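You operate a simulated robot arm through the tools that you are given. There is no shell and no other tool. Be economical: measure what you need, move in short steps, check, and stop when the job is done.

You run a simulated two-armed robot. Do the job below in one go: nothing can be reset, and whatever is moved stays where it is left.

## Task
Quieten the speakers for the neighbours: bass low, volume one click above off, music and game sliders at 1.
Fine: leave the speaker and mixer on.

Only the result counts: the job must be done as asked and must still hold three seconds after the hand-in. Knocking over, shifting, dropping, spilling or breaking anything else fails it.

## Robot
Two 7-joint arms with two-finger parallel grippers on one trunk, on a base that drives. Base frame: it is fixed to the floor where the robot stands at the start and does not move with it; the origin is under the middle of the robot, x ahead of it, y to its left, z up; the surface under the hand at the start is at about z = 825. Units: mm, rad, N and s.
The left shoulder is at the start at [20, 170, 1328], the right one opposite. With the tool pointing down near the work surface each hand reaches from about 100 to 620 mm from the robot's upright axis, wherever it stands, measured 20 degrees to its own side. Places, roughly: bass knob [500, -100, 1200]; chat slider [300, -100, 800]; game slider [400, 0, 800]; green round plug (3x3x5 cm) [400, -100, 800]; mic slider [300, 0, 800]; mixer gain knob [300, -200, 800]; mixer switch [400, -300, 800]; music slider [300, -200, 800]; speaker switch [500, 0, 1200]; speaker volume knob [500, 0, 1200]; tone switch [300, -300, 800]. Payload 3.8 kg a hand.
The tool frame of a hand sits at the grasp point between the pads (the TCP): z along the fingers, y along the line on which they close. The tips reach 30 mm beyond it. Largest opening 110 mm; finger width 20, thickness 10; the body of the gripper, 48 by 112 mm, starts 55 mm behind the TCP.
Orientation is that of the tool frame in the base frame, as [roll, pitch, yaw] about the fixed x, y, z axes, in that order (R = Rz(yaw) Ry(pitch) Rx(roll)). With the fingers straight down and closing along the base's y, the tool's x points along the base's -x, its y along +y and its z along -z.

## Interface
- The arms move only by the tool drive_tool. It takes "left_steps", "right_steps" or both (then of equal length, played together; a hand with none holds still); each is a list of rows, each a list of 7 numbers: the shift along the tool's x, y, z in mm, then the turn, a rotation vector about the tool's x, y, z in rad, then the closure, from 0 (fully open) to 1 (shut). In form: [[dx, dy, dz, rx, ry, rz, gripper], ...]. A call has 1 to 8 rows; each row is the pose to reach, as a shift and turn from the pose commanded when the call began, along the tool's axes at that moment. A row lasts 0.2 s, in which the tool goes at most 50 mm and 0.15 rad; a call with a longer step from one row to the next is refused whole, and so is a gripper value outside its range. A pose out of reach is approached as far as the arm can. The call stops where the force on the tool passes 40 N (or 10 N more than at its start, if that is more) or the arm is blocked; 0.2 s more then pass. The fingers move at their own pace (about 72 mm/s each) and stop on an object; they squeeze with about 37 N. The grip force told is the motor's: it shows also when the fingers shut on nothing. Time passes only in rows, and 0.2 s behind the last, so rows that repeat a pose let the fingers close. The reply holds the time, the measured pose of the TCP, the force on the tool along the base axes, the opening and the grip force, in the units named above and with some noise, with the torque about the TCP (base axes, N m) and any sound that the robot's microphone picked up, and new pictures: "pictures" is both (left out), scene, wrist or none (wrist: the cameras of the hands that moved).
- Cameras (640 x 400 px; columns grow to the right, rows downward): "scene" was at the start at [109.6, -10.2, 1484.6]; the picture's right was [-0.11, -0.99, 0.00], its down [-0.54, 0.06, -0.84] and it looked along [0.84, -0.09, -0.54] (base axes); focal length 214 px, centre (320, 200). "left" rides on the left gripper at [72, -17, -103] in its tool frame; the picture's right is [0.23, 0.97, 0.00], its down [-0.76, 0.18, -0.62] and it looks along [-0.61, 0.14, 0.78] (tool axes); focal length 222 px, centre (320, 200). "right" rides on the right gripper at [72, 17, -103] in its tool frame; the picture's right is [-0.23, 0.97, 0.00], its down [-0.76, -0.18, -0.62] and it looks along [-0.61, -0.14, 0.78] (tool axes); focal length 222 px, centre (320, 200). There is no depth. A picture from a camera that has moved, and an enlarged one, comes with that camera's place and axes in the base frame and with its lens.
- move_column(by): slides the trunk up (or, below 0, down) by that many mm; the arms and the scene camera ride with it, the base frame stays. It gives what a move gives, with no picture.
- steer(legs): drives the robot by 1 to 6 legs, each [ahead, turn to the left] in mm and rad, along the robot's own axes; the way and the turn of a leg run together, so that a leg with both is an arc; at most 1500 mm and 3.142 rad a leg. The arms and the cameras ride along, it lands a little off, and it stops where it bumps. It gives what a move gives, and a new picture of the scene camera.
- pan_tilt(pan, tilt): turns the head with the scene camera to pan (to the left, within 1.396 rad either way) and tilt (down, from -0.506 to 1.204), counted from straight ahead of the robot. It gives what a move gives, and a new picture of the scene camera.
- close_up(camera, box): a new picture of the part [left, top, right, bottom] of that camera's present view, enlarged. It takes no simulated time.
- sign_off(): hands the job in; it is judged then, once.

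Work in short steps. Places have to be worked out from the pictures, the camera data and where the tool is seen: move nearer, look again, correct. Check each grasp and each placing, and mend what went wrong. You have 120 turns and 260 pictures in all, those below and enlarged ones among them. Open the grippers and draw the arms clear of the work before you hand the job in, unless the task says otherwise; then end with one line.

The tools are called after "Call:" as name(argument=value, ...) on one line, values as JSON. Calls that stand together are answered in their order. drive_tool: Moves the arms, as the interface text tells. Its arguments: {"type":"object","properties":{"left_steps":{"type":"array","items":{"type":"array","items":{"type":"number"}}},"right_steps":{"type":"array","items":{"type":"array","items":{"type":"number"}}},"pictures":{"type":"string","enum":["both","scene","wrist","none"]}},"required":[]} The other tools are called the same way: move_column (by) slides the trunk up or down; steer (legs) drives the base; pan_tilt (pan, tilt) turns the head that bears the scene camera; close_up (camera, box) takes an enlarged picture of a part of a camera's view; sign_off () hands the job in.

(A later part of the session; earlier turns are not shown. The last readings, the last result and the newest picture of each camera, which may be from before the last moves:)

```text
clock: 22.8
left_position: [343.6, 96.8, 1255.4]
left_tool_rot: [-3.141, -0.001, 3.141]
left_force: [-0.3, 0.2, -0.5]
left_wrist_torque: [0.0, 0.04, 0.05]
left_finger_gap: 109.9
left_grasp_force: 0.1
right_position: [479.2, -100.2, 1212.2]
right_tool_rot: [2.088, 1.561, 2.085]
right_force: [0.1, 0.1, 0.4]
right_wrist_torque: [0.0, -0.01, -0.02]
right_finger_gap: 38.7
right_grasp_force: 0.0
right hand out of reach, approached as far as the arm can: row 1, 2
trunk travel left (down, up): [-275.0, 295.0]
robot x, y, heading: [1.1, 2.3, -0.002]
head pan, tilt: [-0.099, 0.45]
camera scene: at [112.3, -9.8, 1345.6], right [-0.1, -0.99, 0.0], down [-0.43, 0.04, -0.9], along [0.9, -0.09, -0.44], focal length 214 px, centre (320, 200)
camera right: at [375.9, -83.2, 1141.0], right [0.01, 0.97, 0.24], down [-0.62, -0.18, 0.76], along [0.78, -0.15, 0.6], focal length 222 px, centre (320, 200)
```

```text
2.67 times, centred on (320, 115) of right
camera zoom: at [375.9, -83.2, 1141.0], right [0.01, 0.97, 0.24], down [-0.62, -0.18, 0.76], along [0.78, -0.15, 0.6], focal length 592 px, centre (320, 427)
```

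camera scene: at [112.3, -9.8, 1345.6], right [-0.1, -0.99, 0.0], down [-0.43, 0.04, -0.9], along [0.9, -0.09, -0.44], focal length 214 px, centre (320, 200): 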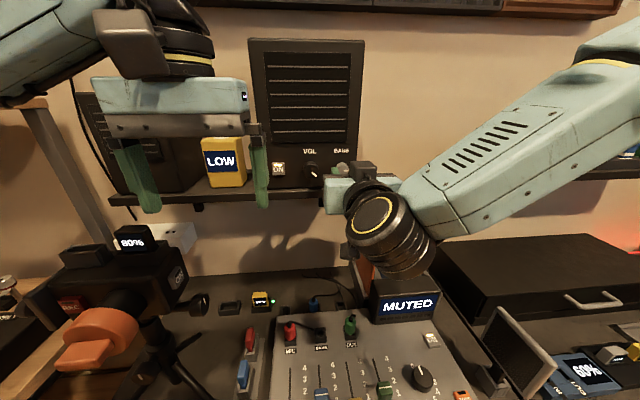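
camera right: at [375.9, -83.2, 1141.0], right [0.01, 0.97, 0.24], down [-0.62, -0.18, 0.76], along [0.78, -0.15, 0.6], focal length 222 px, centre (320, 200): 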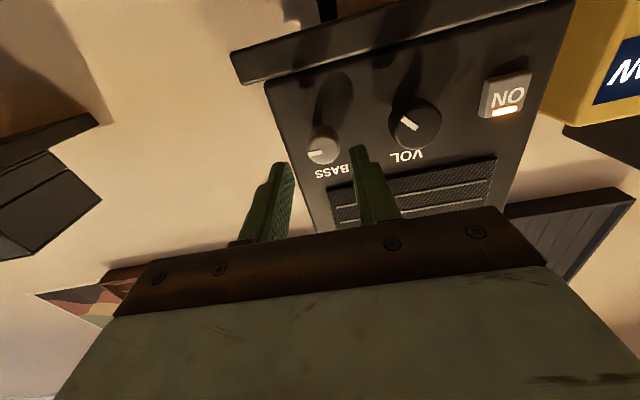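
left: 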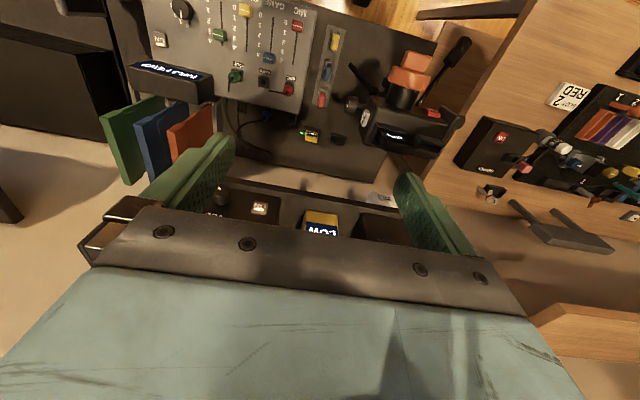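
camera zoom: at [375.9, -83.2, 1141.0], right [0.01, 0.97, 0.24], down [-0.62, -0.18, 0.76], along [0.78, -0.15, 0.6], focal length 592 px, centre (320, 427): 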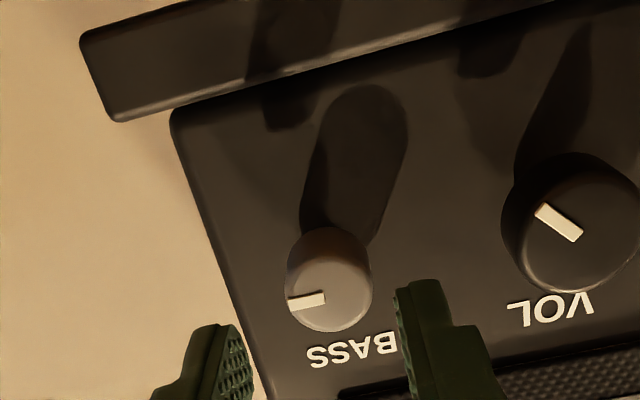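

The arm reaches now. The knob face is at about (522, -98, 1210), so I advance 25 mm and close gently on it.

Call:
drive_tool(right_steps=[[2, 1.5, 10, 0, 0, 0, 0.65], [2, 1.5, 20, 0, 0, 0, 0.65], [2, 1.5, 26, 0, 0, 0, 0.65], [2, 1.5, 26, 0, 0, 0, 0.85], [2, 1.5, 26, 0, 0, 0, 0.85]], pictures="none")

Call:
close_up(camera="right", box=[200, 40, 440, 190])

Call:
close_up(camera="scene", box=[240, 130, 400, 230])

```text
clock: 24.0
left_position: [344.7, 96.2, 1255.5]
left_tool_rot: [-3.14, -0.002, 3.142]
left_force: [-0.5, -0.7, 0.1]
left_wrist_torque: [0.03, -0.03, 0.02]
left_finger_gap: 110.0
left_grasp_force: 0.1
right_position: [506.3, -97.4, 1208.4]
right_tool_rot: [2.243, 1.56, 2.243]
right_force: [1.0, 9.4, -2.7]
right_wrist_torque: [-0.03, -0.21, 0.0]
right_finger_gap: 23.4
right_grasp_force: 45.0
trunk travel left (down, up): [-275.0, 295.0]
robot x, y, heading: [1.8, 2.0, 0.0]
head pan, tilt: [-0.099, 0.45]
```

```text
2.67 times, centred on (320, 115) of right
camera zoom: at [402.6, -80.6, 1137.6], right [0.0, 0.97, 0.24], down [-0.62, -0.18, 0.76], along [0.79, -0.15, 0.6], focal length 592 px, centre (320, 427)
```

zoom: 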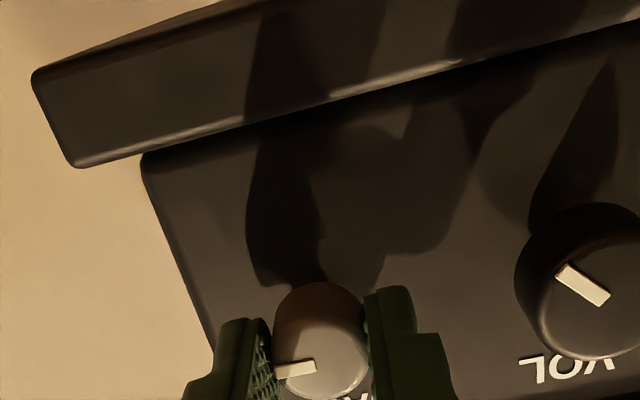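

```text
4.00 times, centred on (320, 180) of scene
camera zoom: at [112.8, -8.2, 1345.5], right [-0.1, -1.0, 0.0], down [-0.43, 0.04, -0.9], along [0.9, -0.09, -0.44], focal length 858 px, centre (320, 280)
```

zoom: 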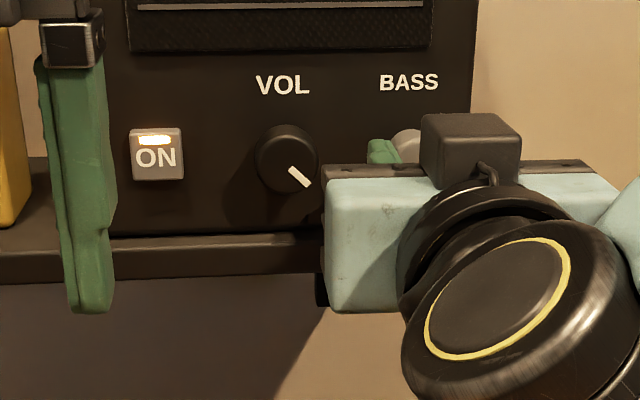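

The knob is gripped. I turn counter-clockwise (negative about tool z) by 0.75 rad.

Call:
drive_tool(right_steps=[[0, 0, 0, 0, 0, -0.15, 0.85], [0, 0, 0, 0, 0, -0.3, 0.85], [0, 0, 0, 0, 0, -0.45, 0.85], [0, 0, 0, 0, 0, -0.6, 0.85], [0, 0, 0, 0, 0, -0.75, 0.85]])

Call:
close_up(camera="right", box=[200, 40, 440, 190])

```text
clock: 25.2
left_position: [343.9, 97.1, 1253.8]
left_tool_rot: [-3.139, 0.0, -3.141]
left_force: [0.7, -0.3, 0.2]
left_wrist_torque: [0.01, 0.01, 0.03]
left_finger_gap: 110.3
left_grasp_force: 0.0
right_position: [507.0, -95.9, 1209.4]
right_tool_rot: [-1.577, 0.826, -1.58]
right_force: [1.0, 14.6, -1.7]
right_wrist_torque: [0.03, 0.26, -0.62]
right_finger_gap: 23.7
right_grasp_force: 45.3
trunk travel left (down, up): [-275.0, 295.0]
robot x, y, heading: [-0.9, -0.0, 0.002]
head pan, tilt: [-0.099, 0.45]
camera scene: at [112.8, -7.6, 1345.6], right [-0.1, -0.99, 0.0], down [-0.43, 0.04, -0.9], along [0.9, -0.09, -0.44], focal length 214 px, centre (320, 200)
camera right: at [402.6, -134.9, 1145.1], right [0.0, 0.87, -0.49], down [-0.62, 0.39, 0.68], along [0.79, 0.3, 0.54], focal length 222 px, centre (320, 200)
```

scene: 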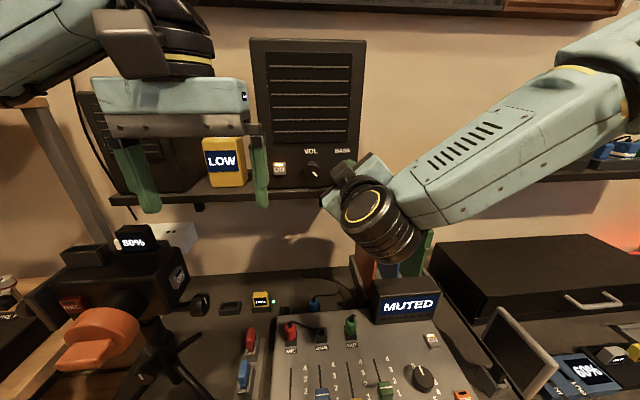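
right: 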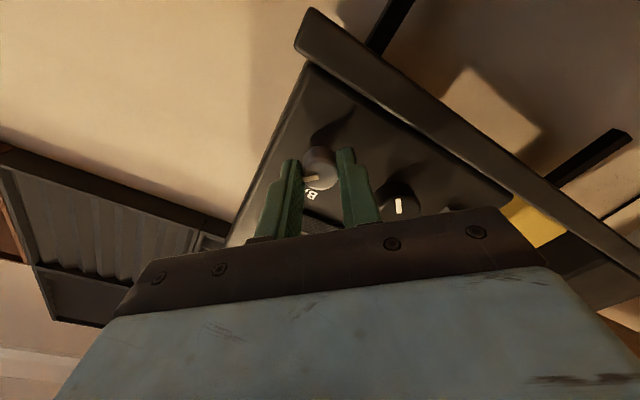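

```text
2.67 times, centred on (320, 115) of right
camera zoom: at [402.6, -134.9, 1145.1], right [0.0, 0.87, -0.49], down [-0.62, 0.39, 0.68], along [0.79, 0.3, 0.54], focal length 592 px, centre (320, 427)
```

zoom: 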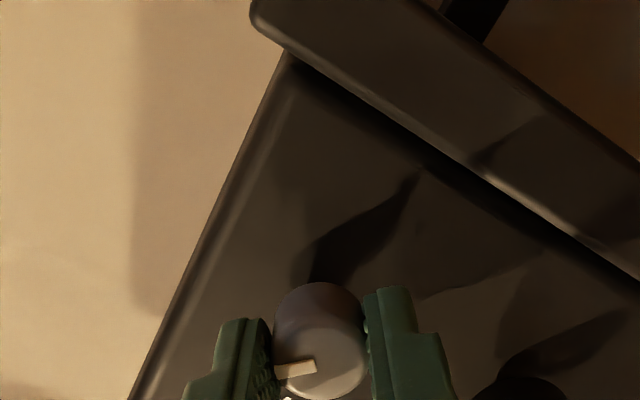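

The pointer turns with the gripper. I continue by another 0.9 rad.

Call:
drive_tool(right_steps=[[0, 0, 0, 0, 0, -0.15, 0.85], [0, 0, 0, 0, 0, -0.3, 0.85], [0, 0, 0, 0, 0, -0.45, 0.85], [0, 0, 0, 0, 0, -0.6, 0.85], [0, 0, 0, 0, 0, -0.75, 0.85], [0, 0, 0, 0, 0, -0.9, 0.85]])

Call:
close_up(camera="right", box=[200, 40, 440, 190])

```text
clock: 26.6
left_position: [345.0, 96.9, 1254.6]
left_tool_rot: [-3.139, -0.001, -3.141]
left_force: [-0.2, 0.0, 0.0]
left_wrist_torque: [0.02, 0.0, 0.02]
left_finger_gap: 109.8
left_grasp_force: 0.0
right_position: [505.7, -99.0, 1208.1]
right_tool_rot: [-1.576, -0.075, -1.575]
right_force: [3.6, 9.2, 2.6]
right_wrist_torque: [0.32, -0.59, 0.12]
right_finger_gap: 23.6
right_grasp_force: 44.9
trunk travel left (down, up): [-275.0, 295.0]
robot x, y, heading: [0.4, 3.5, 0.001]
head pan, tilt: [-0.099, 0.45]
camera scene: at [113.0, -8.4, 1345.5], right [-0.1, -0.99, 0.0], down [-0.43, 0.04, -0.9], along [0.9, -0.09, -0.44], focal length 214 px, centre (320, 200)
camera right: at [402.7, -172.8, 1198.6], right [0.0, 0.16, -0.99], down [-0.62, 0.78, 0.12], along [0.79, 0.61, 0.09], focal length 222 px, centre (320, 200)
```

scene: 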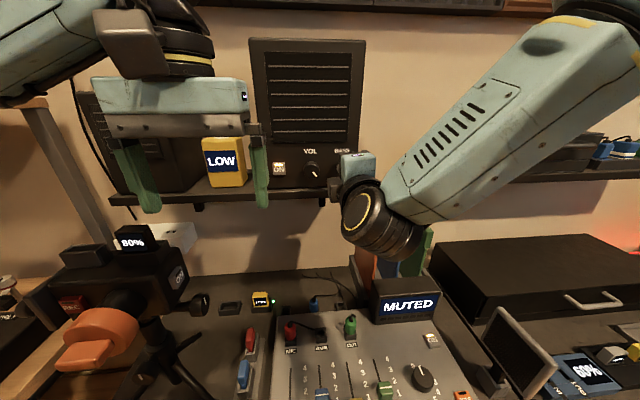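
right: 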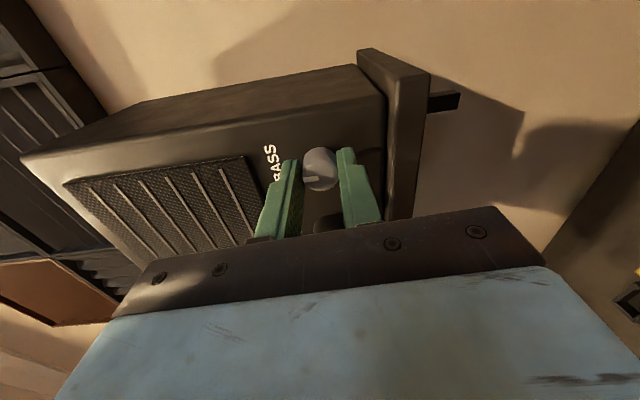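

```text
2.67 times, centred on (320, 115) of right
camera zoom: at [402.7, -172.8, 1198.6], right [0.0, 0.16, -0.99], down [-0.62, 0.78, 0.12], along [0.79, 0.61, 0.09], focal length 592 px, centre (320, 427)
```

zoom: 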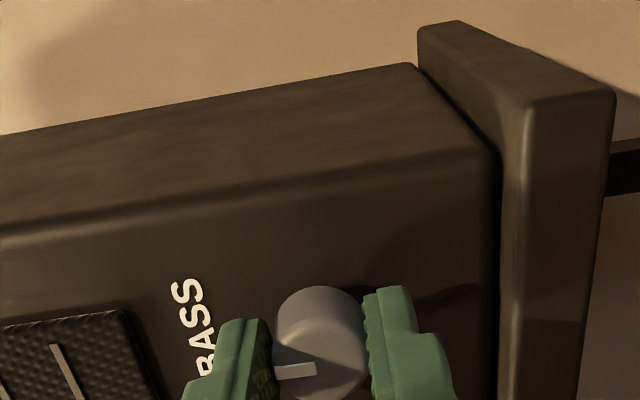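

The bass pointer is now at 12 o'clock. I continue by 1.2 rad.

Call:
drive_tool(right_steps=[[0, 0, 0, 0, 0, -0.15, 0.85], [0, 0, 0, 0, 0, -0.3, 0.85], [0, 0, 0, 0, 0, -0.45, 0.85], [0, 0, 0, 0, 0, -0.6, 0.85], [0, 0, 0, 0, 0, -0.75, 0.85], [0, 0, 0, 0, 0, -0.9, 0.85], [0, 0, 0, 0, 0, -1.05, 0.85], [0, 0, 0, 0, 0, -1.2, 0.85]], pictures="scene")

Call:
close_up(camera="right", box=[200, 40, 440, 190])

```text
clock: 28.0
left_position: [347.0, 96.0, 1253.6]
left_tool_rot: [-3.14, -0.002, -3.14]
left_force: [-0.3, -0.7, -0.3]
left_wrist_torque: [0.0, 0.01, -0.02]
left_finger_gap: 110.1
left_grasp_force: 0.0
right_position: [505.3, -95.8, 1209.2]
right_tool_rot: [-1.564, -0.94, -1.603]
right_force: [11.4, -3.5, -1.1]
right_wrist_torque: [-0.03, 0.3, 0.32]
right_finger_gap: 23.3
right_grasp_force: 44.9
right hand out of reach, approached as far as the arm can: row 6, 7
trunk travel left (down, up): [-275.0, 295.0]
robot x, y, heading: [0.5, 3.4, -0.001]
head pan, tilt: [-0.099, 0.45]
stopped in row 7 (right hand): the force on the tool passed its limit at 58 N (the readings are from after the stop); the commanded pose is now the measured one
camera scene: at [114.9, -10.0, 1345.1], right [-0.1, -0.99, 0.0], down [-0.43, 0.04, -0.9], along [0.9, -0.09, -0.44], focal length 214 px, centre (320, 200)
```

scene: 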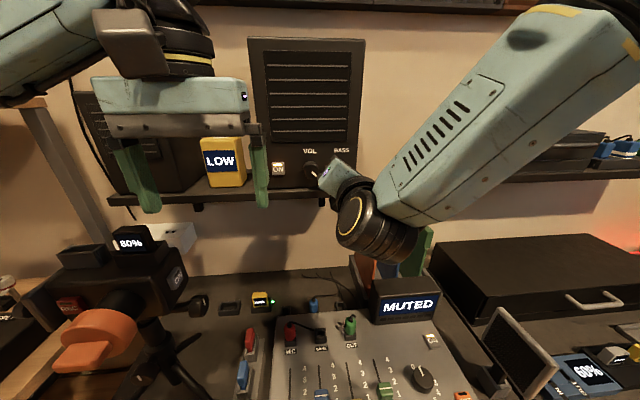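

```text
2.67 times, centred on (320, 115) of right
camera zoom: at [399.7, -151.8, 1257.6], right [-0.01, -0.65, -0.76], down [-0.61, 0.61, -0.51], along [0.8, 0.45, -0.4], focal length 592 px, centre (320, 427)
```

zoom: 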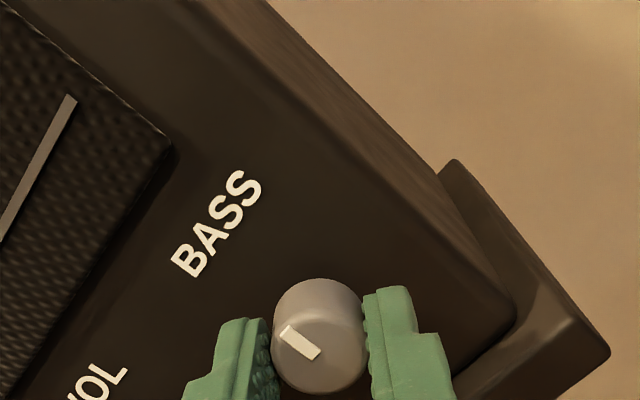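

The arm hit its limit and the knob slipped: its pointer is still at about 12 o'clock. I release, back off a bit and look.

Call:
drive_tool(right_steps=[[0, 0, 0, 0, 0, 0, 0.65], [0, 0, 0, 0, 0, 0, 0.65], [0, 0, -20, 0, 0, 0, 0.65], [0, 0, -45, 0, 0, 0, 0.65]], pictures="none")

Call:
close_up(camera="right", box=[140, 40, 460, 240])

Call:
close_up(camera="scene", box=[240, 130, 400, 230])

```text
clock: 29.0
left_position: [342.4, 96.6, 1255.2]
left_tool_rot: [-3.141, -0.001, -3.14]
left_force: [-0.1, 1.1, 0.9]
left_wrist_torque: [0.01, -0.02, 0.03]
left_finger_gap: 110.1
left_grasp_force: 0.1
right_position: [457.9, -94.5, 1209.4]
right_tool_rot: [-1.557, -0.941, -1.603]
right_force: [-0.2, 0.4, 0.2]
right_wrist_torque: [-0.03, -0.01, 0.02]
right_finger_gap: 38.5
right_grasp_force: 0.0
trunk travel left (down, up): [-275.0, 295.0]
robot x, y, heading: [1.9, 0.7, -0.0]
head pan, tilt: [-0.099, 0.45]
```

```text
2.00 times, centred on (300, 140) of right
camera zoom: at [352.1, -149.5, 1258.1], right [-0.01, -0.65, -0.76], down [-0.61, 0.61, -0.52], along [0.8, 0.46, -0.4], focal length 444 px, centre (360, 320)
```

zoom: 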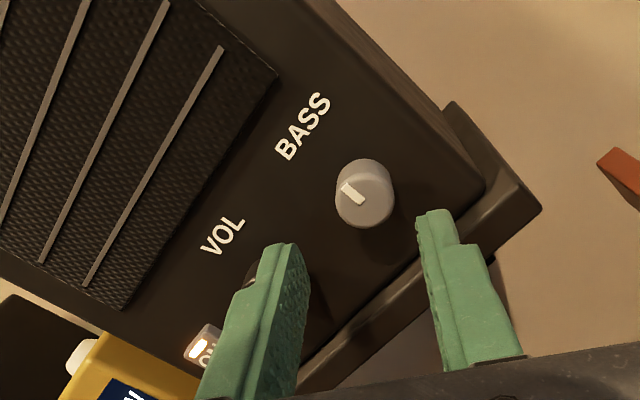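

```text
4.00 times, centred on (320, 180) of scene
camera zoom: at [112.1, -9.5, 1345.6], right [-0.1, -0.99, 0.0], down [-0.43, 0.04, -0.9], along [0.9, -0.09, -0.43], focal length 858 px, centre (320, 280)
```

zoom: 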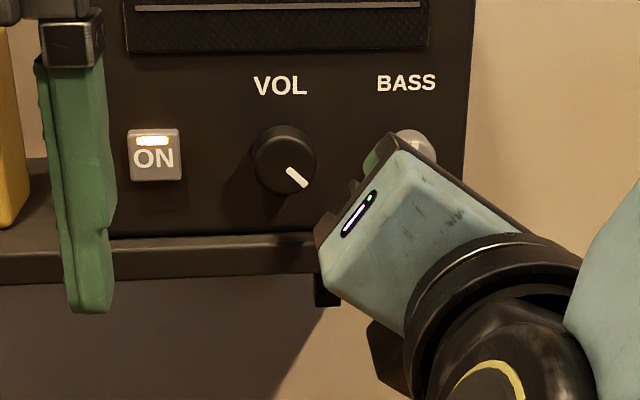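

The bass pointer is exactly at the top, and the mixer gain scale also has 0 near the top. To test whether that is the stop, I rotate the hand back while clear.

Call:
drive_tool(right_steps=[[0, 0, 0, 0, 0, 0.15, 0.65], [0, 0, 0, 0, 0, 0.3, 0.65], [0, 0, 0, 0, 0, 0.45, 0.65], [0, 0, 0, 0, 0, 0.6, 0.65], [0, 0, 0, 0, 0, 0.75, 0.65], [0, 0, 0, 0, 0, 0.9, 0.65], [0, 0, 0, 0, 0, 1.05, 0.65], [0, 0, 0, 0, 0, 1.2, 0.65]], pictures="none")

Call:
close_up(camera="right", box=[200, 40, 440, 190])

Call:
close_up(camera="scene", box=[240, 130, 400, 230])

```text
clock: 30.8
left_position: [344.2, 96.6, 1255.2]
left_tool_rot: [3.141, -0.001, 3.139]
left_force: [-0.2, -0.5, -0.1]
left_wrist_torque: [-0.01, 0.02, 0.01]
left_finger_gap: 109.9
left_grasp_force: 0.1
right_position: [457.5, -94.6, 1210.9]
right_tool_rot: [-1.565, 0.263, -1.59]
right_force: [0.1, 0.8, 1.5]
right_wrist_torque: [-0.03, 0.01, -0.01]
right_finger_gap: 38.3
right_grasp_force: 0.0
trunk travel left (down, up): [-275.0, 295.0]
robot x, y, heading: [-1.0, -0.4, -0.0]
head pan, tilt: [-0.099, 0.45]
```

```text
2.67 times, centred on (320, 115) of right
camera zoom: at [352.5, -159.3, 1175.1], right [0.02, 0.47, -0.88], down [-0.61, 0.7, 0.36], along [0.79, 0.53, 0.3], focal length 592 px, centre (320, 427)
```

zoom: 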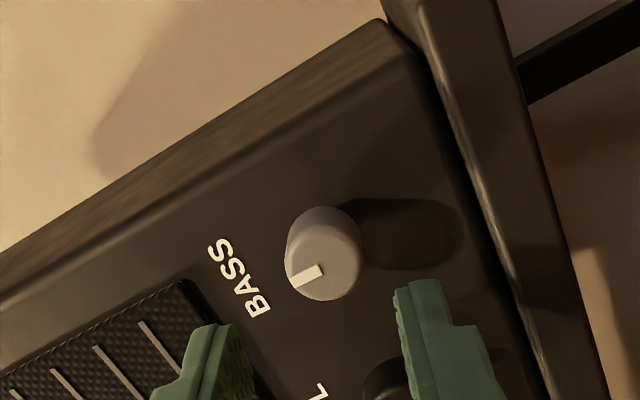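

```text
4.00 times, centred on (320, 180) of scene
camera zoom: at [112.8, -10.0, 1345.5], right [-0.1, -0.99, 0.0], down [-0.43, 0.04, -0.9], along [0.9, -0.09, -0.44], focal length 858 px, centre (320, 280)
```

zoom: 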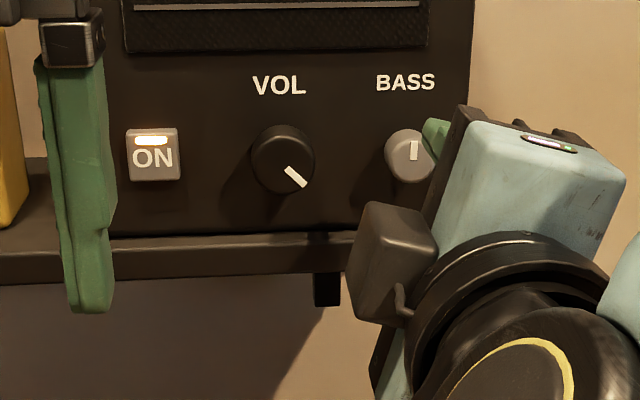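

The pointer sits exactly at the top. I regrip bass here and test whether it turns further counter-clockwise.

Call:
drive_tool(right_steps=[[2, 0, 24, 0, 0, 0, 0.65], [2, 0, 48, 0, 0, 0, 0.65], [2, 0, 48, 0, 0, 0, 0.85], [2, 0, 48, 0, 0, 0, 0.85], [2, 0, 48, 0, 0, -0.12, 0.85], [2, 0, 48, 0, 0, -0.24, 0.85], [2, 0, 48, 0, 0, -0.36, 0.85], [2, 0, 48, 0, 0, -0.48, 0.85]], pictures="none")

Call:
close_up(camera="right", box=[200, 40, 440, 190])

```text
clock: 32.6
left_position: [345.1, 97.9, 1255.6]
left_tool_rot: [-3.14, 0.0, 3.141]
left_force: [0.0, 0.9, 0.4]
left_wrist_torque: [0.01, -0.01, 0.01]
left_finger_gap: 110.0
left_grasp_force: 0.0
right_position: [506.0, -96.7, 1210.1]
right_tool_rot: [-1.563, -0.221, -1.594]
right_force: [-1.9, 5.0, -15.6]
right_wrist_torque: [0.65, 0.35, -0.02]
right_finger_gap: 23.0
right_grasp_force: 45.2
trunk travel left (down, up): [-275.0, 295.0]
robot x, y, heading: [-0.6, -1.8, -0.005]
head pan, tilt: [-0.099, 0.45]
```

```text
2.67 times, centred on (320, 115) of right
camera zoom: at [400.5, -169.9, 1208.4], right [0.01, 0.01, -1.0], down [-0.61, 0.79, 0.0], along [0.79, 0.61, 0.01], focal length 592 px, centre (320, 427)
```

zoom: 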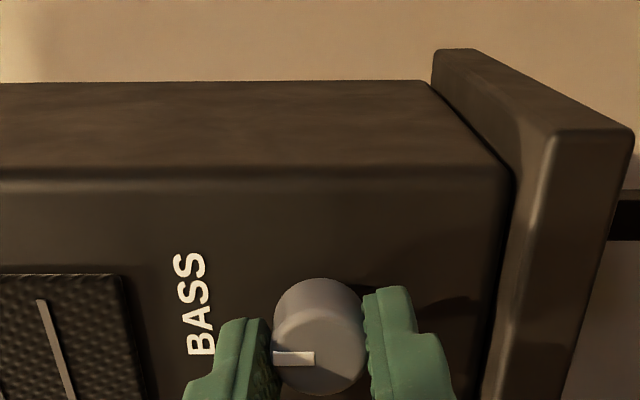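

Bass stays at 12 o'clock against 0.65 N m, so that is its low stop. I release, back off, and rotate back to neutral for the volume knob.

Call:
drive_tool(right_steps=[[0, 0, 0, 0, 0, 0, 0.65], [0, 0, 0, 0, 0, 0, 0.65], [0, 0, -25, 0, 0, 0, 0.65], [0, 0, -48, 0, 0, 0.15, 0.65], [0, 0, -48, 0, 0, 0.3, 0.65], [0, 0, -48, 0, 0, 0.45, 0.65], [0, 0, -48, 0, 0, 0.6, 0.65], [0, 0, -48, 0, 0, 0.75, 0.65]], pictures="none")

Call:
drive_tool(right_steps=[[0, 0, 0, 0, 0, 0.15, 0.62], [0, 0, 0, 0, 0, 0.3, 0.62], [0, 0, 0, 0, 0, 0.45, 0.62], [0, 0, 0, 0, 0, 0.6, 0.62], [0, 0, 0, 0, 0, 0.75, 0.62], [0, 0, 0, 0, 0, 0.9, 0.62], [0, 0, 0, 0, 0, 1.04, 0.62], [0, 0, 0, 0, 0, 1.04, 0.62]])

Call:
close_up(camera="scene", box=[240, 130, 400, 230])

```text
clock: 34.4
left_position: [345.1, 95.3, 1255.4]
left_tool_rot: [3.141, -0.001, -3.141]
left_force: [-0.5, -0.2, -0.1]
left_wrist_torque: [0.0, -0.01, 0.01]
left_finger_gap: 109.9
left_grasp_force: 0.0
right_position: [457.1, -97.0, 1209.5]
right_tool_rot: [-1.563, 0.533, -1.587]
right_force: [-0.5, 1.0, -0.6]
right_wrist_torque: [0.01, -0.01, 0.05]
right_finger_gap: 38.4
right_grasp_force: 0.0
trunk travel left (down, up): [-275.0, 295.0]
robot x, y, heading: [-2.2, 0.3, -0.003]
head pan, tilt: [-0.099, 0.45]
```

```text
clock: 36.2
left_position: [344.7, 96.7, 1255.7]
left_tool_rot: [-3.14, 0.0, -3.141]
left_force: [0.2, 0.1, 0.8]
left_wrist_torque: [0.02, 0.01, -0.04]
left_finger_gap: 110.2
left_grasp_force: 0.0
right_position: [456.0, -97.0, 1210.2]
right_tool_rot: [0.144, 1.563, 0.122]
right_force: [-1.5, -0.3, 0.0]
right_wrist_torque: [0.01, -0.02, 0.0]
right_finger_gap: 41.8
right_grasp_force: 0.0
trunk travel left (down, up): [-275.0, 295.0]
robot x, y, heading: [-2.8, 3.3, 0.002]
head pan, tilt: [-0.099, 0.45]
camera scene: at [112.6, -9.7, 1345.6], right [-0.1, -0.99, 0.0], down [-0.43, 0.04, -0.9], along [0.9, -0.09, -0.44], focal length 214 px, centre (320, 200)
camera right: at [353.9, -78.2, 1137.6], right [0.02, 0.97, 0.23], down [-0.63, -0.17, 0.76], along [0.77, -0.16, 0.61], focal length 222 px, centre (320, 200)
```

scene: 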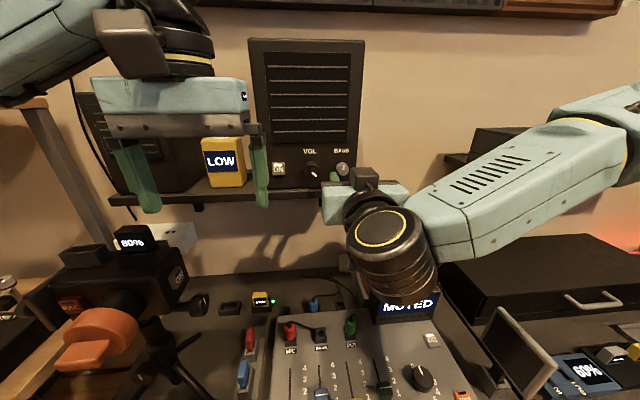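
right: 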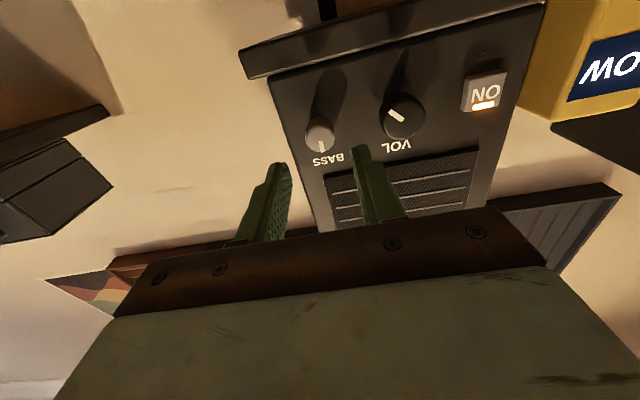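

```text
4.00 times, centred on (320, 180) of scene
camera zoom: at [112.6, -9.7, 1345.6], right [-0.1, -0.99, 0.0], down [-0.43, 0.04, -0.9], along [0.9, -0.09, -0.44], focal length 858 px, centre (320, 280)
```

zoom: 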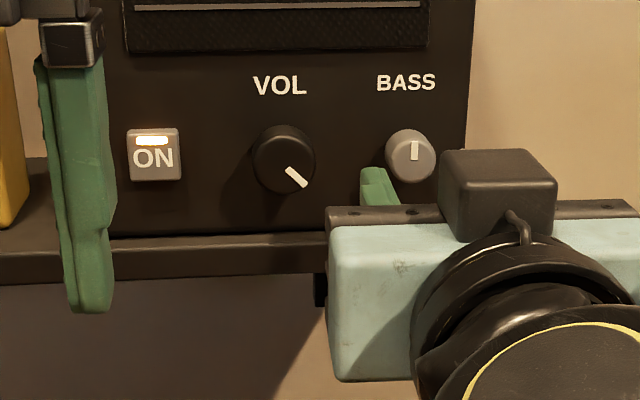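

Bass is done. I move 63 mm to the left, in front of the volume knob.

Call:
drive_tool(right_steps=[[0, 30, 0, 0, 0, 0, 0.62], [0, 63, 0, 0, 0, 0, 0.62], [0, 63, 22, 0, 0, 0, 0.62], [0, 63, 22, 0, 0, 0, 0.62]], pictures="none")

Call:
close_up(camera="right", box=[200, 40, 440, 190])

```text
clock: 37.2
left_position: [344.4, 96.0, 1254.9]
left_tool_rot: [-3.141, -0.001, -3.141]
left_force: [-0.6, 0.1, 0.8]
left_wrist_torque: [-0.02, 0.05, 0.02]
left_finger_gap: 109.9
left_grasp_force: 0.1
right_position: [479.8, -33.0, 1209.1]
right_tool_rot: [-0.193, 1.562, -0.214]
right_force: [-0.4, -0.6, -0.4]
right_wrist_torque: [0.02, 0.02, 0.01]
right_finger_gap: 41.7
right_grasp_force: 0.1
trunk travel left (down, up): [-275.0, 295.0]
robot x, y, heading: [1.5, 0.5, 0.003]
head pan, tilt: [-0.099, 0.45]
```

```text
2.67 times, centred on (320, 115) of right
camera zoom: at [377.6, -15.2, 1136.4], right [0.02, 0.97, 0.23], down [-0.63, -0.16, 0.76], along [0.77, -0.16, 0.61], focal length 592 px, centre (320, 427)
```

zoom: 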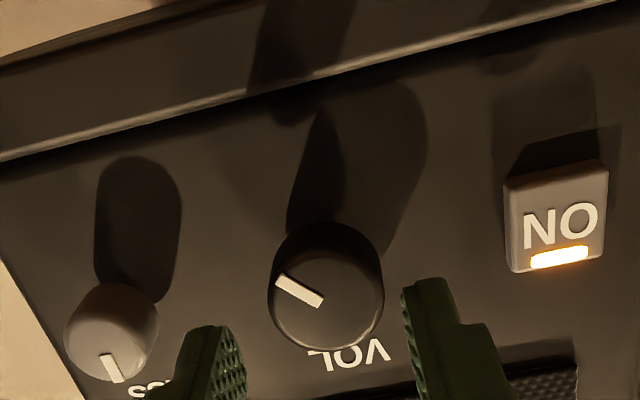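

The knob is well lined up. I advance 25 mm and grip it.

Call:
drive_tool(right_steps=[[0, 1, 12, 0, 0, 0, 0.62], [0, 1, 25, 0, 0, 0, 0.62], [0, 1, 25, 0, 0, 0, 0.85], [0, 1, 25, 0, 0, 0, 0.85]], pictures="none")

Call:
close_up(camera="right", box=[200, 40, 440, 190])

```text
clock: 38.2
left_position: [343.8, 96.0, 1255.2]
left_tool_rot: [-3.14, 0.001, 3.142]
left_force: [-0.2, -0.4, 0.1]
left_wrist_torque: [0.03, -0.01, -0.03]
left_finger_gap: 110.2
left_grasp_force: 0.1
right_position: [504.7, -31.8, 1208.7]
right_tool_rot: [-0.175, 1.565, -0.195]
right_force: [-1.2, 3.3, -1.0]
right_wrist_torque: [0.03, -0.13, 0.8]
right_finger_gap: 31.7
right_grasp_force: 44.7
trunk travel left (down, up): [-275.0, 295.0]
robot x, y, heading: [0.6, 2.2, -0.002]
head pan, tilt: [-0.099, 0.45]
```

```text
2.67 times, centred on (320, 115) of right
camera zoom: at [401.9, -14.2, 1135.6], right [0.02, 0.97, 0.23], down [-0.63, -0.16, 0.76], along [0.77, -0.16, 0.61], focal length 592 px, centre (320, 427)
```

zoom: 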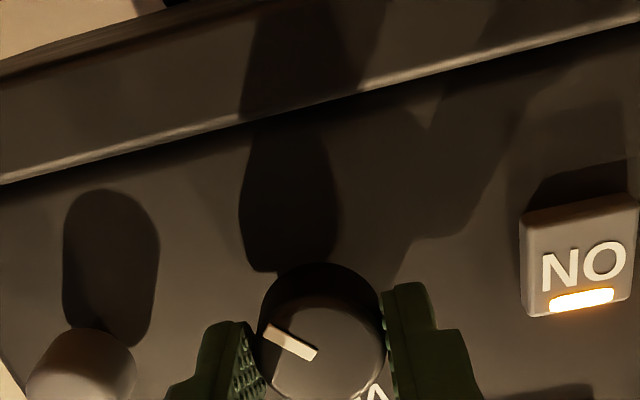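

The volume knob is gripped at 31.7 mm. I turn it counter-clockwise by 0.9 rad and listen for clicks.

Call:
drive_tool(right_steps=[[0, 0, 0, 0, 0, -0.15, 0.85], [0, 0, 0, 0, 0, -0.3, 0.85], [0, 0, 0, 0, 0, -0.45, 0.85], [0, 0, 0, 0, 0, -0.6, 0.85], [0, 0, 0, 0, 0, -0.75, 0.85], [0, 0, 0, 0, 0, -0.9, 0.85]], pictures="scene")

Call:
close_up(camera="right", box=[200, 40, 440, 190])

```text
clock: 39.6
left_position: [344.3, 96.2, 1255.8]
left_tool_rot: [-3.139, 0.0, -3.141]
left_force: [0.0, 0.0, -0.2]
left_wrist_torque: [0.0, 0.0, 0.0]
left_finger_gap: 110.0
left_grasp_force: 0.0
right_position: [503.9, -33.1, 1207.6]
right_tool_rot: [-1.568, 0.665, -1.589]
right_force: [-6.5, 5.6, -17.0]
right_wrist_torque: [0.0, 0.25, 0.91]
right_finger_gap: 31.4
right_grasp_force: 44.9
trunk travel left (down, up): [-275.0, 295.0]
robot x, y, heading: [0.8, -1.3, 0.0]
head pan, tilt: [-0.099, 0.45]
camera scene: at [113.0, -9.0, 1345.4], right [-0.1, -0.99, 0.0], down [-0.43, 0.04, -0.9], along [0.9, -0.09, -0.44], focal length 214 px, centre (320, 200)
```

scene: 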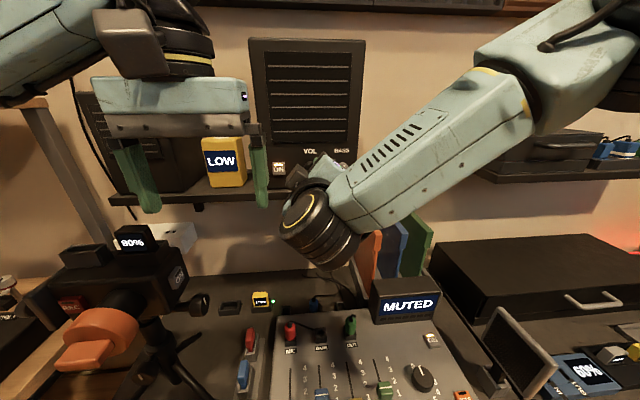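

```text
2.67 times, centred on (320, 115) of right
camera zoom: at [400.4, -77.8, 1151.0], right [0.02, 0.78, -0.63], down [-0.62, 0.5, 0.61], along [0.79, 0.38, 0.49], focal length 592 px, centre (320, 427)
```

zoom: 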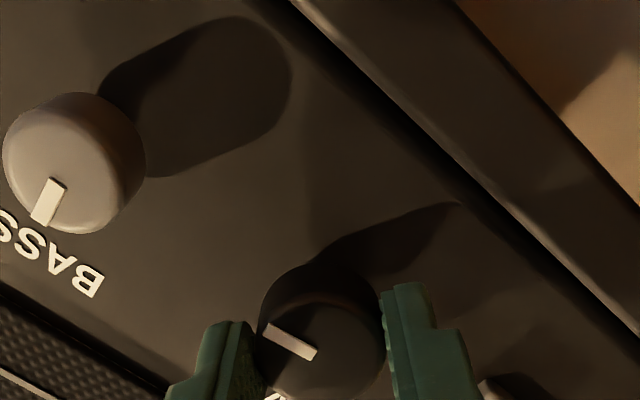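

It turns with no slip and no sound. I release here to see whether the knob settles into a detent.

Call:
drive_tool(right_steps=[[0, 0, 0, 0, 0, 0, 0.62], [0, 0, 0, 0, 0, 0, 0.62], [0, 0, -25, 0, 0, 0, 0.62]], pictures="none")

Call:
close_up(camera="right", box=[200, 40, 440, 190])

Call:
close_up(camera="scene", box=[240, 130, 400, 230])

```text
clock: 40.4
left_position: [343.6, 95.9, 1255.4]
left_tool_rot: [-3.14, -0.001, -3.141]
left_force: [-0.8, 0.2, 0.1]
left_wrist_torque: [-0.01, -0.02, 0.01]
left_finger_gap: 109.9
left_grasp_force: 0.0
right_position: [478.7, -32.0, 1210.9]
right_tool_rot: [-1.559, 0.671, -1.584]
right_force: [-0.3, 0.9, 0.6]
right_wrist_torque: [-0.01, 0.05, 0.04]
right_finger_gap: 41.7
right_grasp_force: 0.0
trunk travel left (down, up): [-275.0, 295.0]
robot x, y, heading: [0.1, 2.3, 0.004]
head pan, tilt: [-0.099, 0.45]
```

```text
2.67 times, centred on (320, 115) of right
camera zoom: at [374.8, -77.5, 1152.4], right [0.02, 0.78, -0.62], down [-0.62, 0.5, 0.61], along [0.79, 0.37, 0.5], focal length 592 px, centre (320, 427)
```

zoom: 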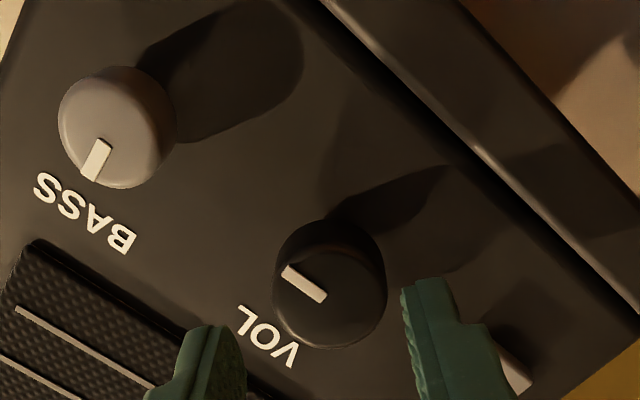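

```text
4.00 times, centred on (320, 180) of scene
camera zoom: at [111.9, -9.6, 1345.7], right [-0.1, -0.99, 0.0], down [-0.43, 0.04, -0.9], along [0.9, -0.09, -0.43], focal length 858 px, centre (320, 280)
```

zoom: 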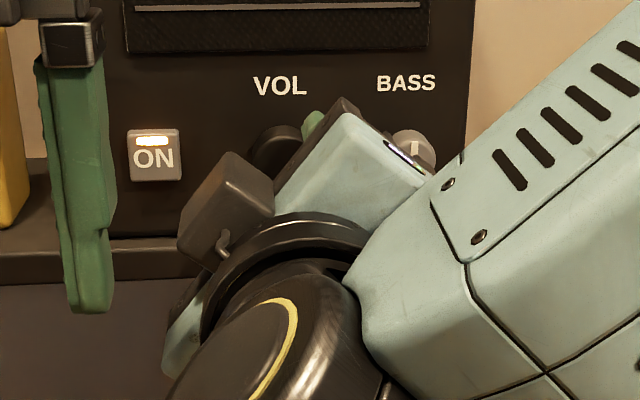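

The pointer measures about 90°, against 83° expected from the turn, so it may have snapped to a detent. I regrip, turn another 0.5 rad, release and measure.

Call:
drive_tool(right_steps=[[0, 0, 25, 0, 0, 0, 0.62], [0, 0, 25, 0, 0, 0, 0.85], [0, 0, 25, 0, 0, 0, 0.85], [0, 0, 25, 0, 0, -0.12, 0.85], [0, 0, 25, 0, 0, -0.25, 0.85], [0, 0, 25, 0, 0, -0.38, 0.85], [0, 0, 25, 0, 0, -0.5, 0.85], [0, 0, 25, 0, 0, -0.5, 0.85]], pictures="none")

Call:
close_up(camera="right", box=[200, 40, 440, 190])

Call:
drive_tool(right_steps=[[0, 0, 0, 0, 0, 0, 0.62], [0, 0, 0, 0, 0, 0, 0.62], [0, 0, -25, 0, 0, 0, 0.62]], pictures="none")

Call:
close_up(camera="right", box=[200, 40, 440, 190])

```text
clock: 42.2
left_position: [343.9, 95.9, 1255.0]
left_tool_rot: [-3.14, 0.001, -3.14]
left_force: [0.0, -0.8, 0.3]
left_wrist_torque: [0.01, -0.02, 0.01]
left_finger_gap: 110.1
left_grasp_force: 0.0
right_position: [504.4, -34.1, 1209.4]
right_tool_rot: [-1.565, 0.165, -1.59]
right_force: [-11.0, 3.6, -17.4]
right_wrist_torque: [-0.06, 0.6, 0.5]
right_finger_gap: 31.2
right_grasp_force: 45.1
trunk travel left (down, up): [-275.0, 295.0]
robot x, y, heading: [0.1, 1.8, -0.0]
head pan, tilt: [-0.099, 0.45]
```

```text
2.67 times, centred on (320, 115) of right
camera zoom: at [400.3, -100.7, 1180.2], right [0.01, 0.39, -0.92], down [-0.61, 0.73, 0.3], along [0.79, 0.56, 0.24], focal length 592 px, centre (320, 427)
```

zoom: 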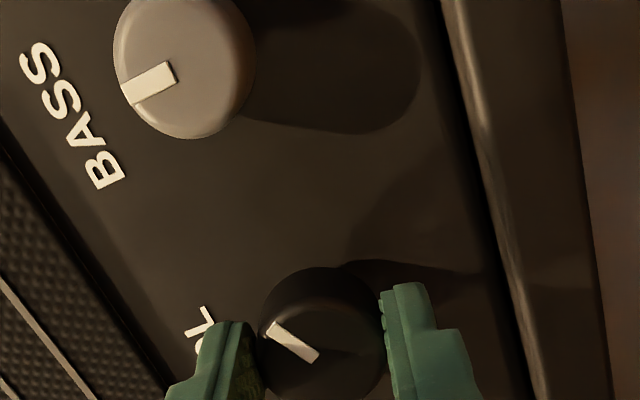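

```text
clock: 43.0
left_position: [342.9, 95.9, 1255.6]
left_tool_rot: [-3.139, 0.0, 3.141]
left_force: [0.3, 0.0, -0.6]
left_wrist_torque: [0.0, -0.05, -0.01]
left_finger_gap: 109.9
left_grasp_force: 0.1
right_position: [480.6, -31.5, 1209.3]
right_tool_rot: [-1.562, 0.169, -1.59]
right_force: [-0.5, 0.4, -1.0]
right_wrist_torque: [0.01, -0.05, -0.01]
right_finger_gap: 41.8
right_grasp_force: 0.1
trunk travel left (down, up): [-275.0, 295.0]
robot x, y, heading: [3.5, -6.1, -0.001]
head pan, tilt: [-0.099, 0.45]
```

```text
2.67 times, centred on (320, 115) of right
camera zoom: at [375.2, -99.4, 1180.4], right [0.02, 0.39, -0.92], down [-0.61, 0.73, 0.3], along [0.79, 0.56, 0.25], focal length 592 px, centre (320, 427)
```

zoom: 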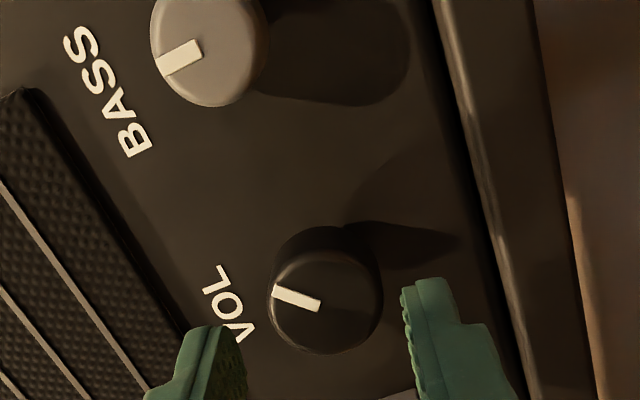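

The pointer was at 61° while gripped and snapped to 45° on release, so the detents are 45° apart. To find where "off" is, I rotate the hand back, regrip and turn until it stops.

Call:
drive_tool(right_steps=[[0, 0, 0, 0, 0, 0.15, 0.62], [0, 0, 0, 0, 0, 0.3, 0.62], [0, 0, 0, 0, 0, 0.45, 0.62], [0, 0, 0, 0, 0, 0.6, 0.62], [0, 0, 0, 0, 0, 0.75, 0.62], [0, 0, 0, 0, 0, 0.9, 0.62], [0, 0, 25, 0, 0, 0.9, 0.62], [0, 0, 25, 0, 0, 0.9, 0.85]], pictures="none")

Call:
drive_tool(right_steps=[[0, 0, 0, 0, 0, 0, 0.85], [0, 0, 0, 0, 0, -0.15, 0.85], [0, 0, 0, 0, 0, -0.3, 0.85], [0, 0, 0, 0, 0, -0.45, 0.85], [0, 0, 0, 0, 0, -0.6, 0.85], [0, 0, 0, 0, 0, -0.75, 0.85], [0, 0, 0, 0, 0, -0.85, 0.85]], pictures="none")

Call:
close_up(camera="right", box=[200, 40, 440, 190])

```text
clock: 44.8
left_position: [343.7, 96.3, 1254.9]
left_tool_rot: [-3.14, 0.0, -3.139]
left_force: [0.7, -0.2, 0.4]
left_wrist_torque: [-0.02, 0.03, 0.02]
left_finger_gap: 109.9
left_grasp_force: 0.0
right_position: [503.7, -32.1, 1207.5]
right_tool_rot: [-1.561, 1.069, -1.58]
right_force: [-2.3, 3.4, -4.8]
right_wrist_torque: [0.04, 0.06, 0.62]
right_finger_gap: 31.7
right_grasp_force: 45.1
trunk travel left (down, up): [-275.0, 295.0]
robot x, y, heading: [-1.6, 1.2, -0.001]
head pan, tilt: [-0.099, 0.45]
```

```text
clock: 46.4
left_position: [343.5, 97.3, 1255.6]
left_tool_rot: [-3.14, 0.0, -3.141]
left_force: [-0.7, -0.1, 0.6]
left_wrist_torque: [0.03, 0.01, -0.01]
left_finger_gap: 109.9
left_grasp_force: 0.1
right_position: [502.8, -33.5, 1209.7]
right_tool_rot: [-1.565, 0.216, -1.591]
right_force: [-10.2, 7.3, -16.6]
right_wrist_torque: [0.39, 0.79, -0.07]
right_finger_gap: 31.1
right_grasp_force: 44.6
trunk travel left (down, up): [-275.0, 295.0]
robot x, y, heading: [1.9, 2.6, 0.005]
head pan, tilt: [-0.099, 0.45]
```

```text
2.67 times, centred on (320, 115) of right
camera zoom: at [399.5, -97.9, 1177.0], right [0.01, 0.43, -0.9], down [-0.61, 0.72, 0.33], along [0.79, 0.55, 0.27], focal length 592 px, centre (320, 427)
```

zoom: 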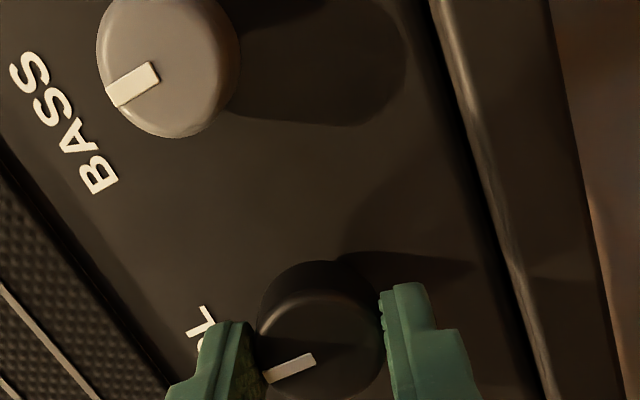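

The volume pointer is now parallel to bass's, at 12 o'clock. I push another 0.45 rad to see whether this is the stop.

Call:
drive_tool(right_steps=[[0, 0, 0, 0, 0, -0.15, 0.85], [0, 0, 0, 0, 0, -0.3, 0.85], [0, 0, 0, 0, 0, -0.45, 0.85]], pictures="none")

Call:
close_up(camera="right", box=[200, 40, 440, 190])

```text
clock: 47.2
left_position: [343.8, 96.7, 1254.0]
left_tool_rot: [-3.14, -0.001, -3.141]
left_force: [-0.4, -0.4, 1.2]
left_wrist_torque: [-0.01, 0.02, 0.04]
left_finger_gap: 110.2
left_grasp_force: 0.0
right_position: [505.7, -32.5, 1210.2]
right_tool_rot: [-1.565, -0.232, -1.592]
right_force: [-7.9, 7.0, -18.8]
right_wrist_torque: [0.85, 0.27, -0.31]
right_finger_gap: 31.4
right_grasp_force: 45.4
trunk travel left (down, up): [-275.0, 295.0]
robot x, y, heading: [-0.9, -1.0, 0.001]
head pan, tilt: [-0.099, 0.45]
```

```text
2.67 times, centred on (320, 115) of right
camera zoom: at [400.2, -105.8, 1209.5], right [0.0, 0.0, -1.0], down [-0.61, 0.8, -0.01], along [0.8, 0.61, 0.0], focal length 592 px, centre (320, 427)
```

zoom: 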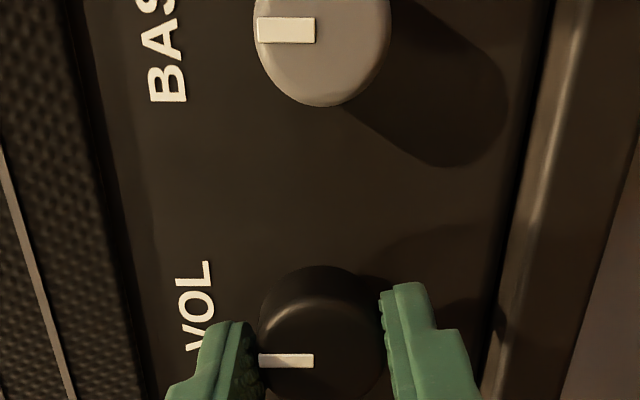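

The knob stays at 12 and slips in the fingers, so 12 o'clock is off. I turn clockwise 0.82 rad for one detent, then release and back off.

Call:
drive_tool(right_steps=[[0, 0, 0, 0, 0, 0.15, 0.85], [0, 0, 0, 0, 0, 0.3, 0.85], [0, 0, 0, 0, 0, 0.45, 0.85], [0, 0, 0, 0, 0, 0.6, 0.85], [0, 0, 0, 0, 0, 0.72, 0.85], [0, 0, 0, 0, 0, 0.82, 0.85]], pictures="none")

Call:
close_up(camera="right", box=[200, 40, 440, 190])

Call:
drive_tool(right_steps=[[0, 0, 0, 0, 0, 0, 0.62], [0, 0, 0, 0, 0, 0, 0.62], [0, 0, -25, 0, 0, 0, 0.62], [0, 0, -60, 0, 0, 0, 0.62]], pictures="none")

Call:
close_up(camera="right", box=[200, 40, 440, 190])

```text
clock: 48.6
left_position: [344.6, 96.0, 1254.2]
left_tool_rot: [-3.14, -0.001, 3.141]
left_force: [0.1, -0.1, -0.4]
left_wrist_torque: [-0.02, -0.01, -0.01]
left_finger_gap: 110.1
left_grasp_force: 0.0
right_position: [504.7, -30.8, 1207.9]
right_tool_rot: [-1.566, 0.591, -1.588]
right_force: [-6.3, 2.7, -18.5]
right_wrist_torque: [-0.03, 1.56, -0.21]
right_finger_gap: 31.1
right_grasp_force: 44.8
trunk travel left (down, up): [-275.0, 295.0]
robot x, y, heading: [3.7, 1.5, -0.001]
head pan, tilt: [-0.099, 0.45]
```

```text
2.67 times, centred on (320, 115) of right
camera zoom: at [401.0, -82.4, 1154.3], right [0.02, 0.73, -0.68], down [-0.61, 0.55, 0.57], along [0.79, 0.41, 0.46], focal length 592 px, centre (320, 427)
```

zoom: 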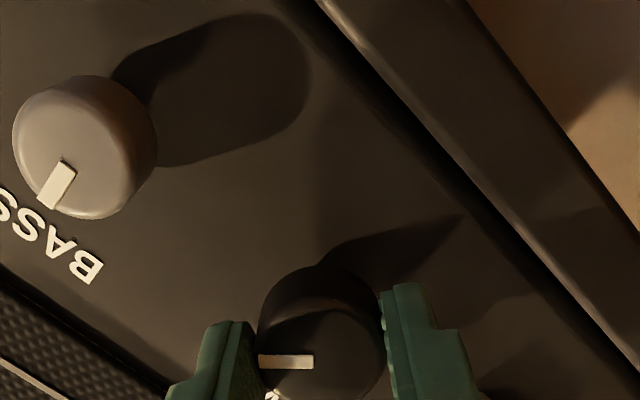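

```text
clock: 49.6
left_position: [343.9, 95.7, 1256.1]
left_tool_rot: [-3.14, -0.001, 3.142]
left_force: [-0.8, 0.0, 0.1]
left_wrist_torque: [0.02, -0.04, -0.01]
left_finger_gap: 110.1
left_grasp_force: 0.1
right_position: [446.4, -31.8, 1209.0]
right_tool_rot: [-1.561, 0.59, -1.585]
right_force: [0.3, 1.1, -0.4]
right_wrist_torque: [-0.01, 0.02, 0.0]
right_finger_gap: 41.9
right_grasp_force: 0.0
trunk travel left (down, up): [-275.0, 295.0]
robot x, y, heading: [4.2, 0.7, 0.003]
head pan, tilt: [-0.099, 0.45]
```

```text
2.67 times, centred on (320, 115) of right
camera zoom: at [341.4, -82.3, 1154.5], right [0.02, 0.73, -0.68], down [-0.62, 0.55, 0.57], along [0.79, 0.41, 0.46], focal length 592 px, centre (320, 427)
```

zoom: 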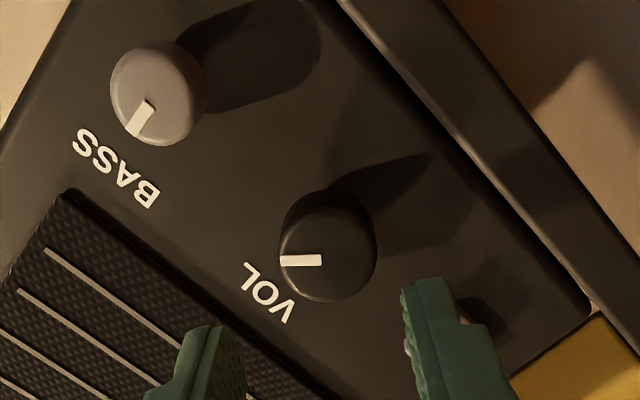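

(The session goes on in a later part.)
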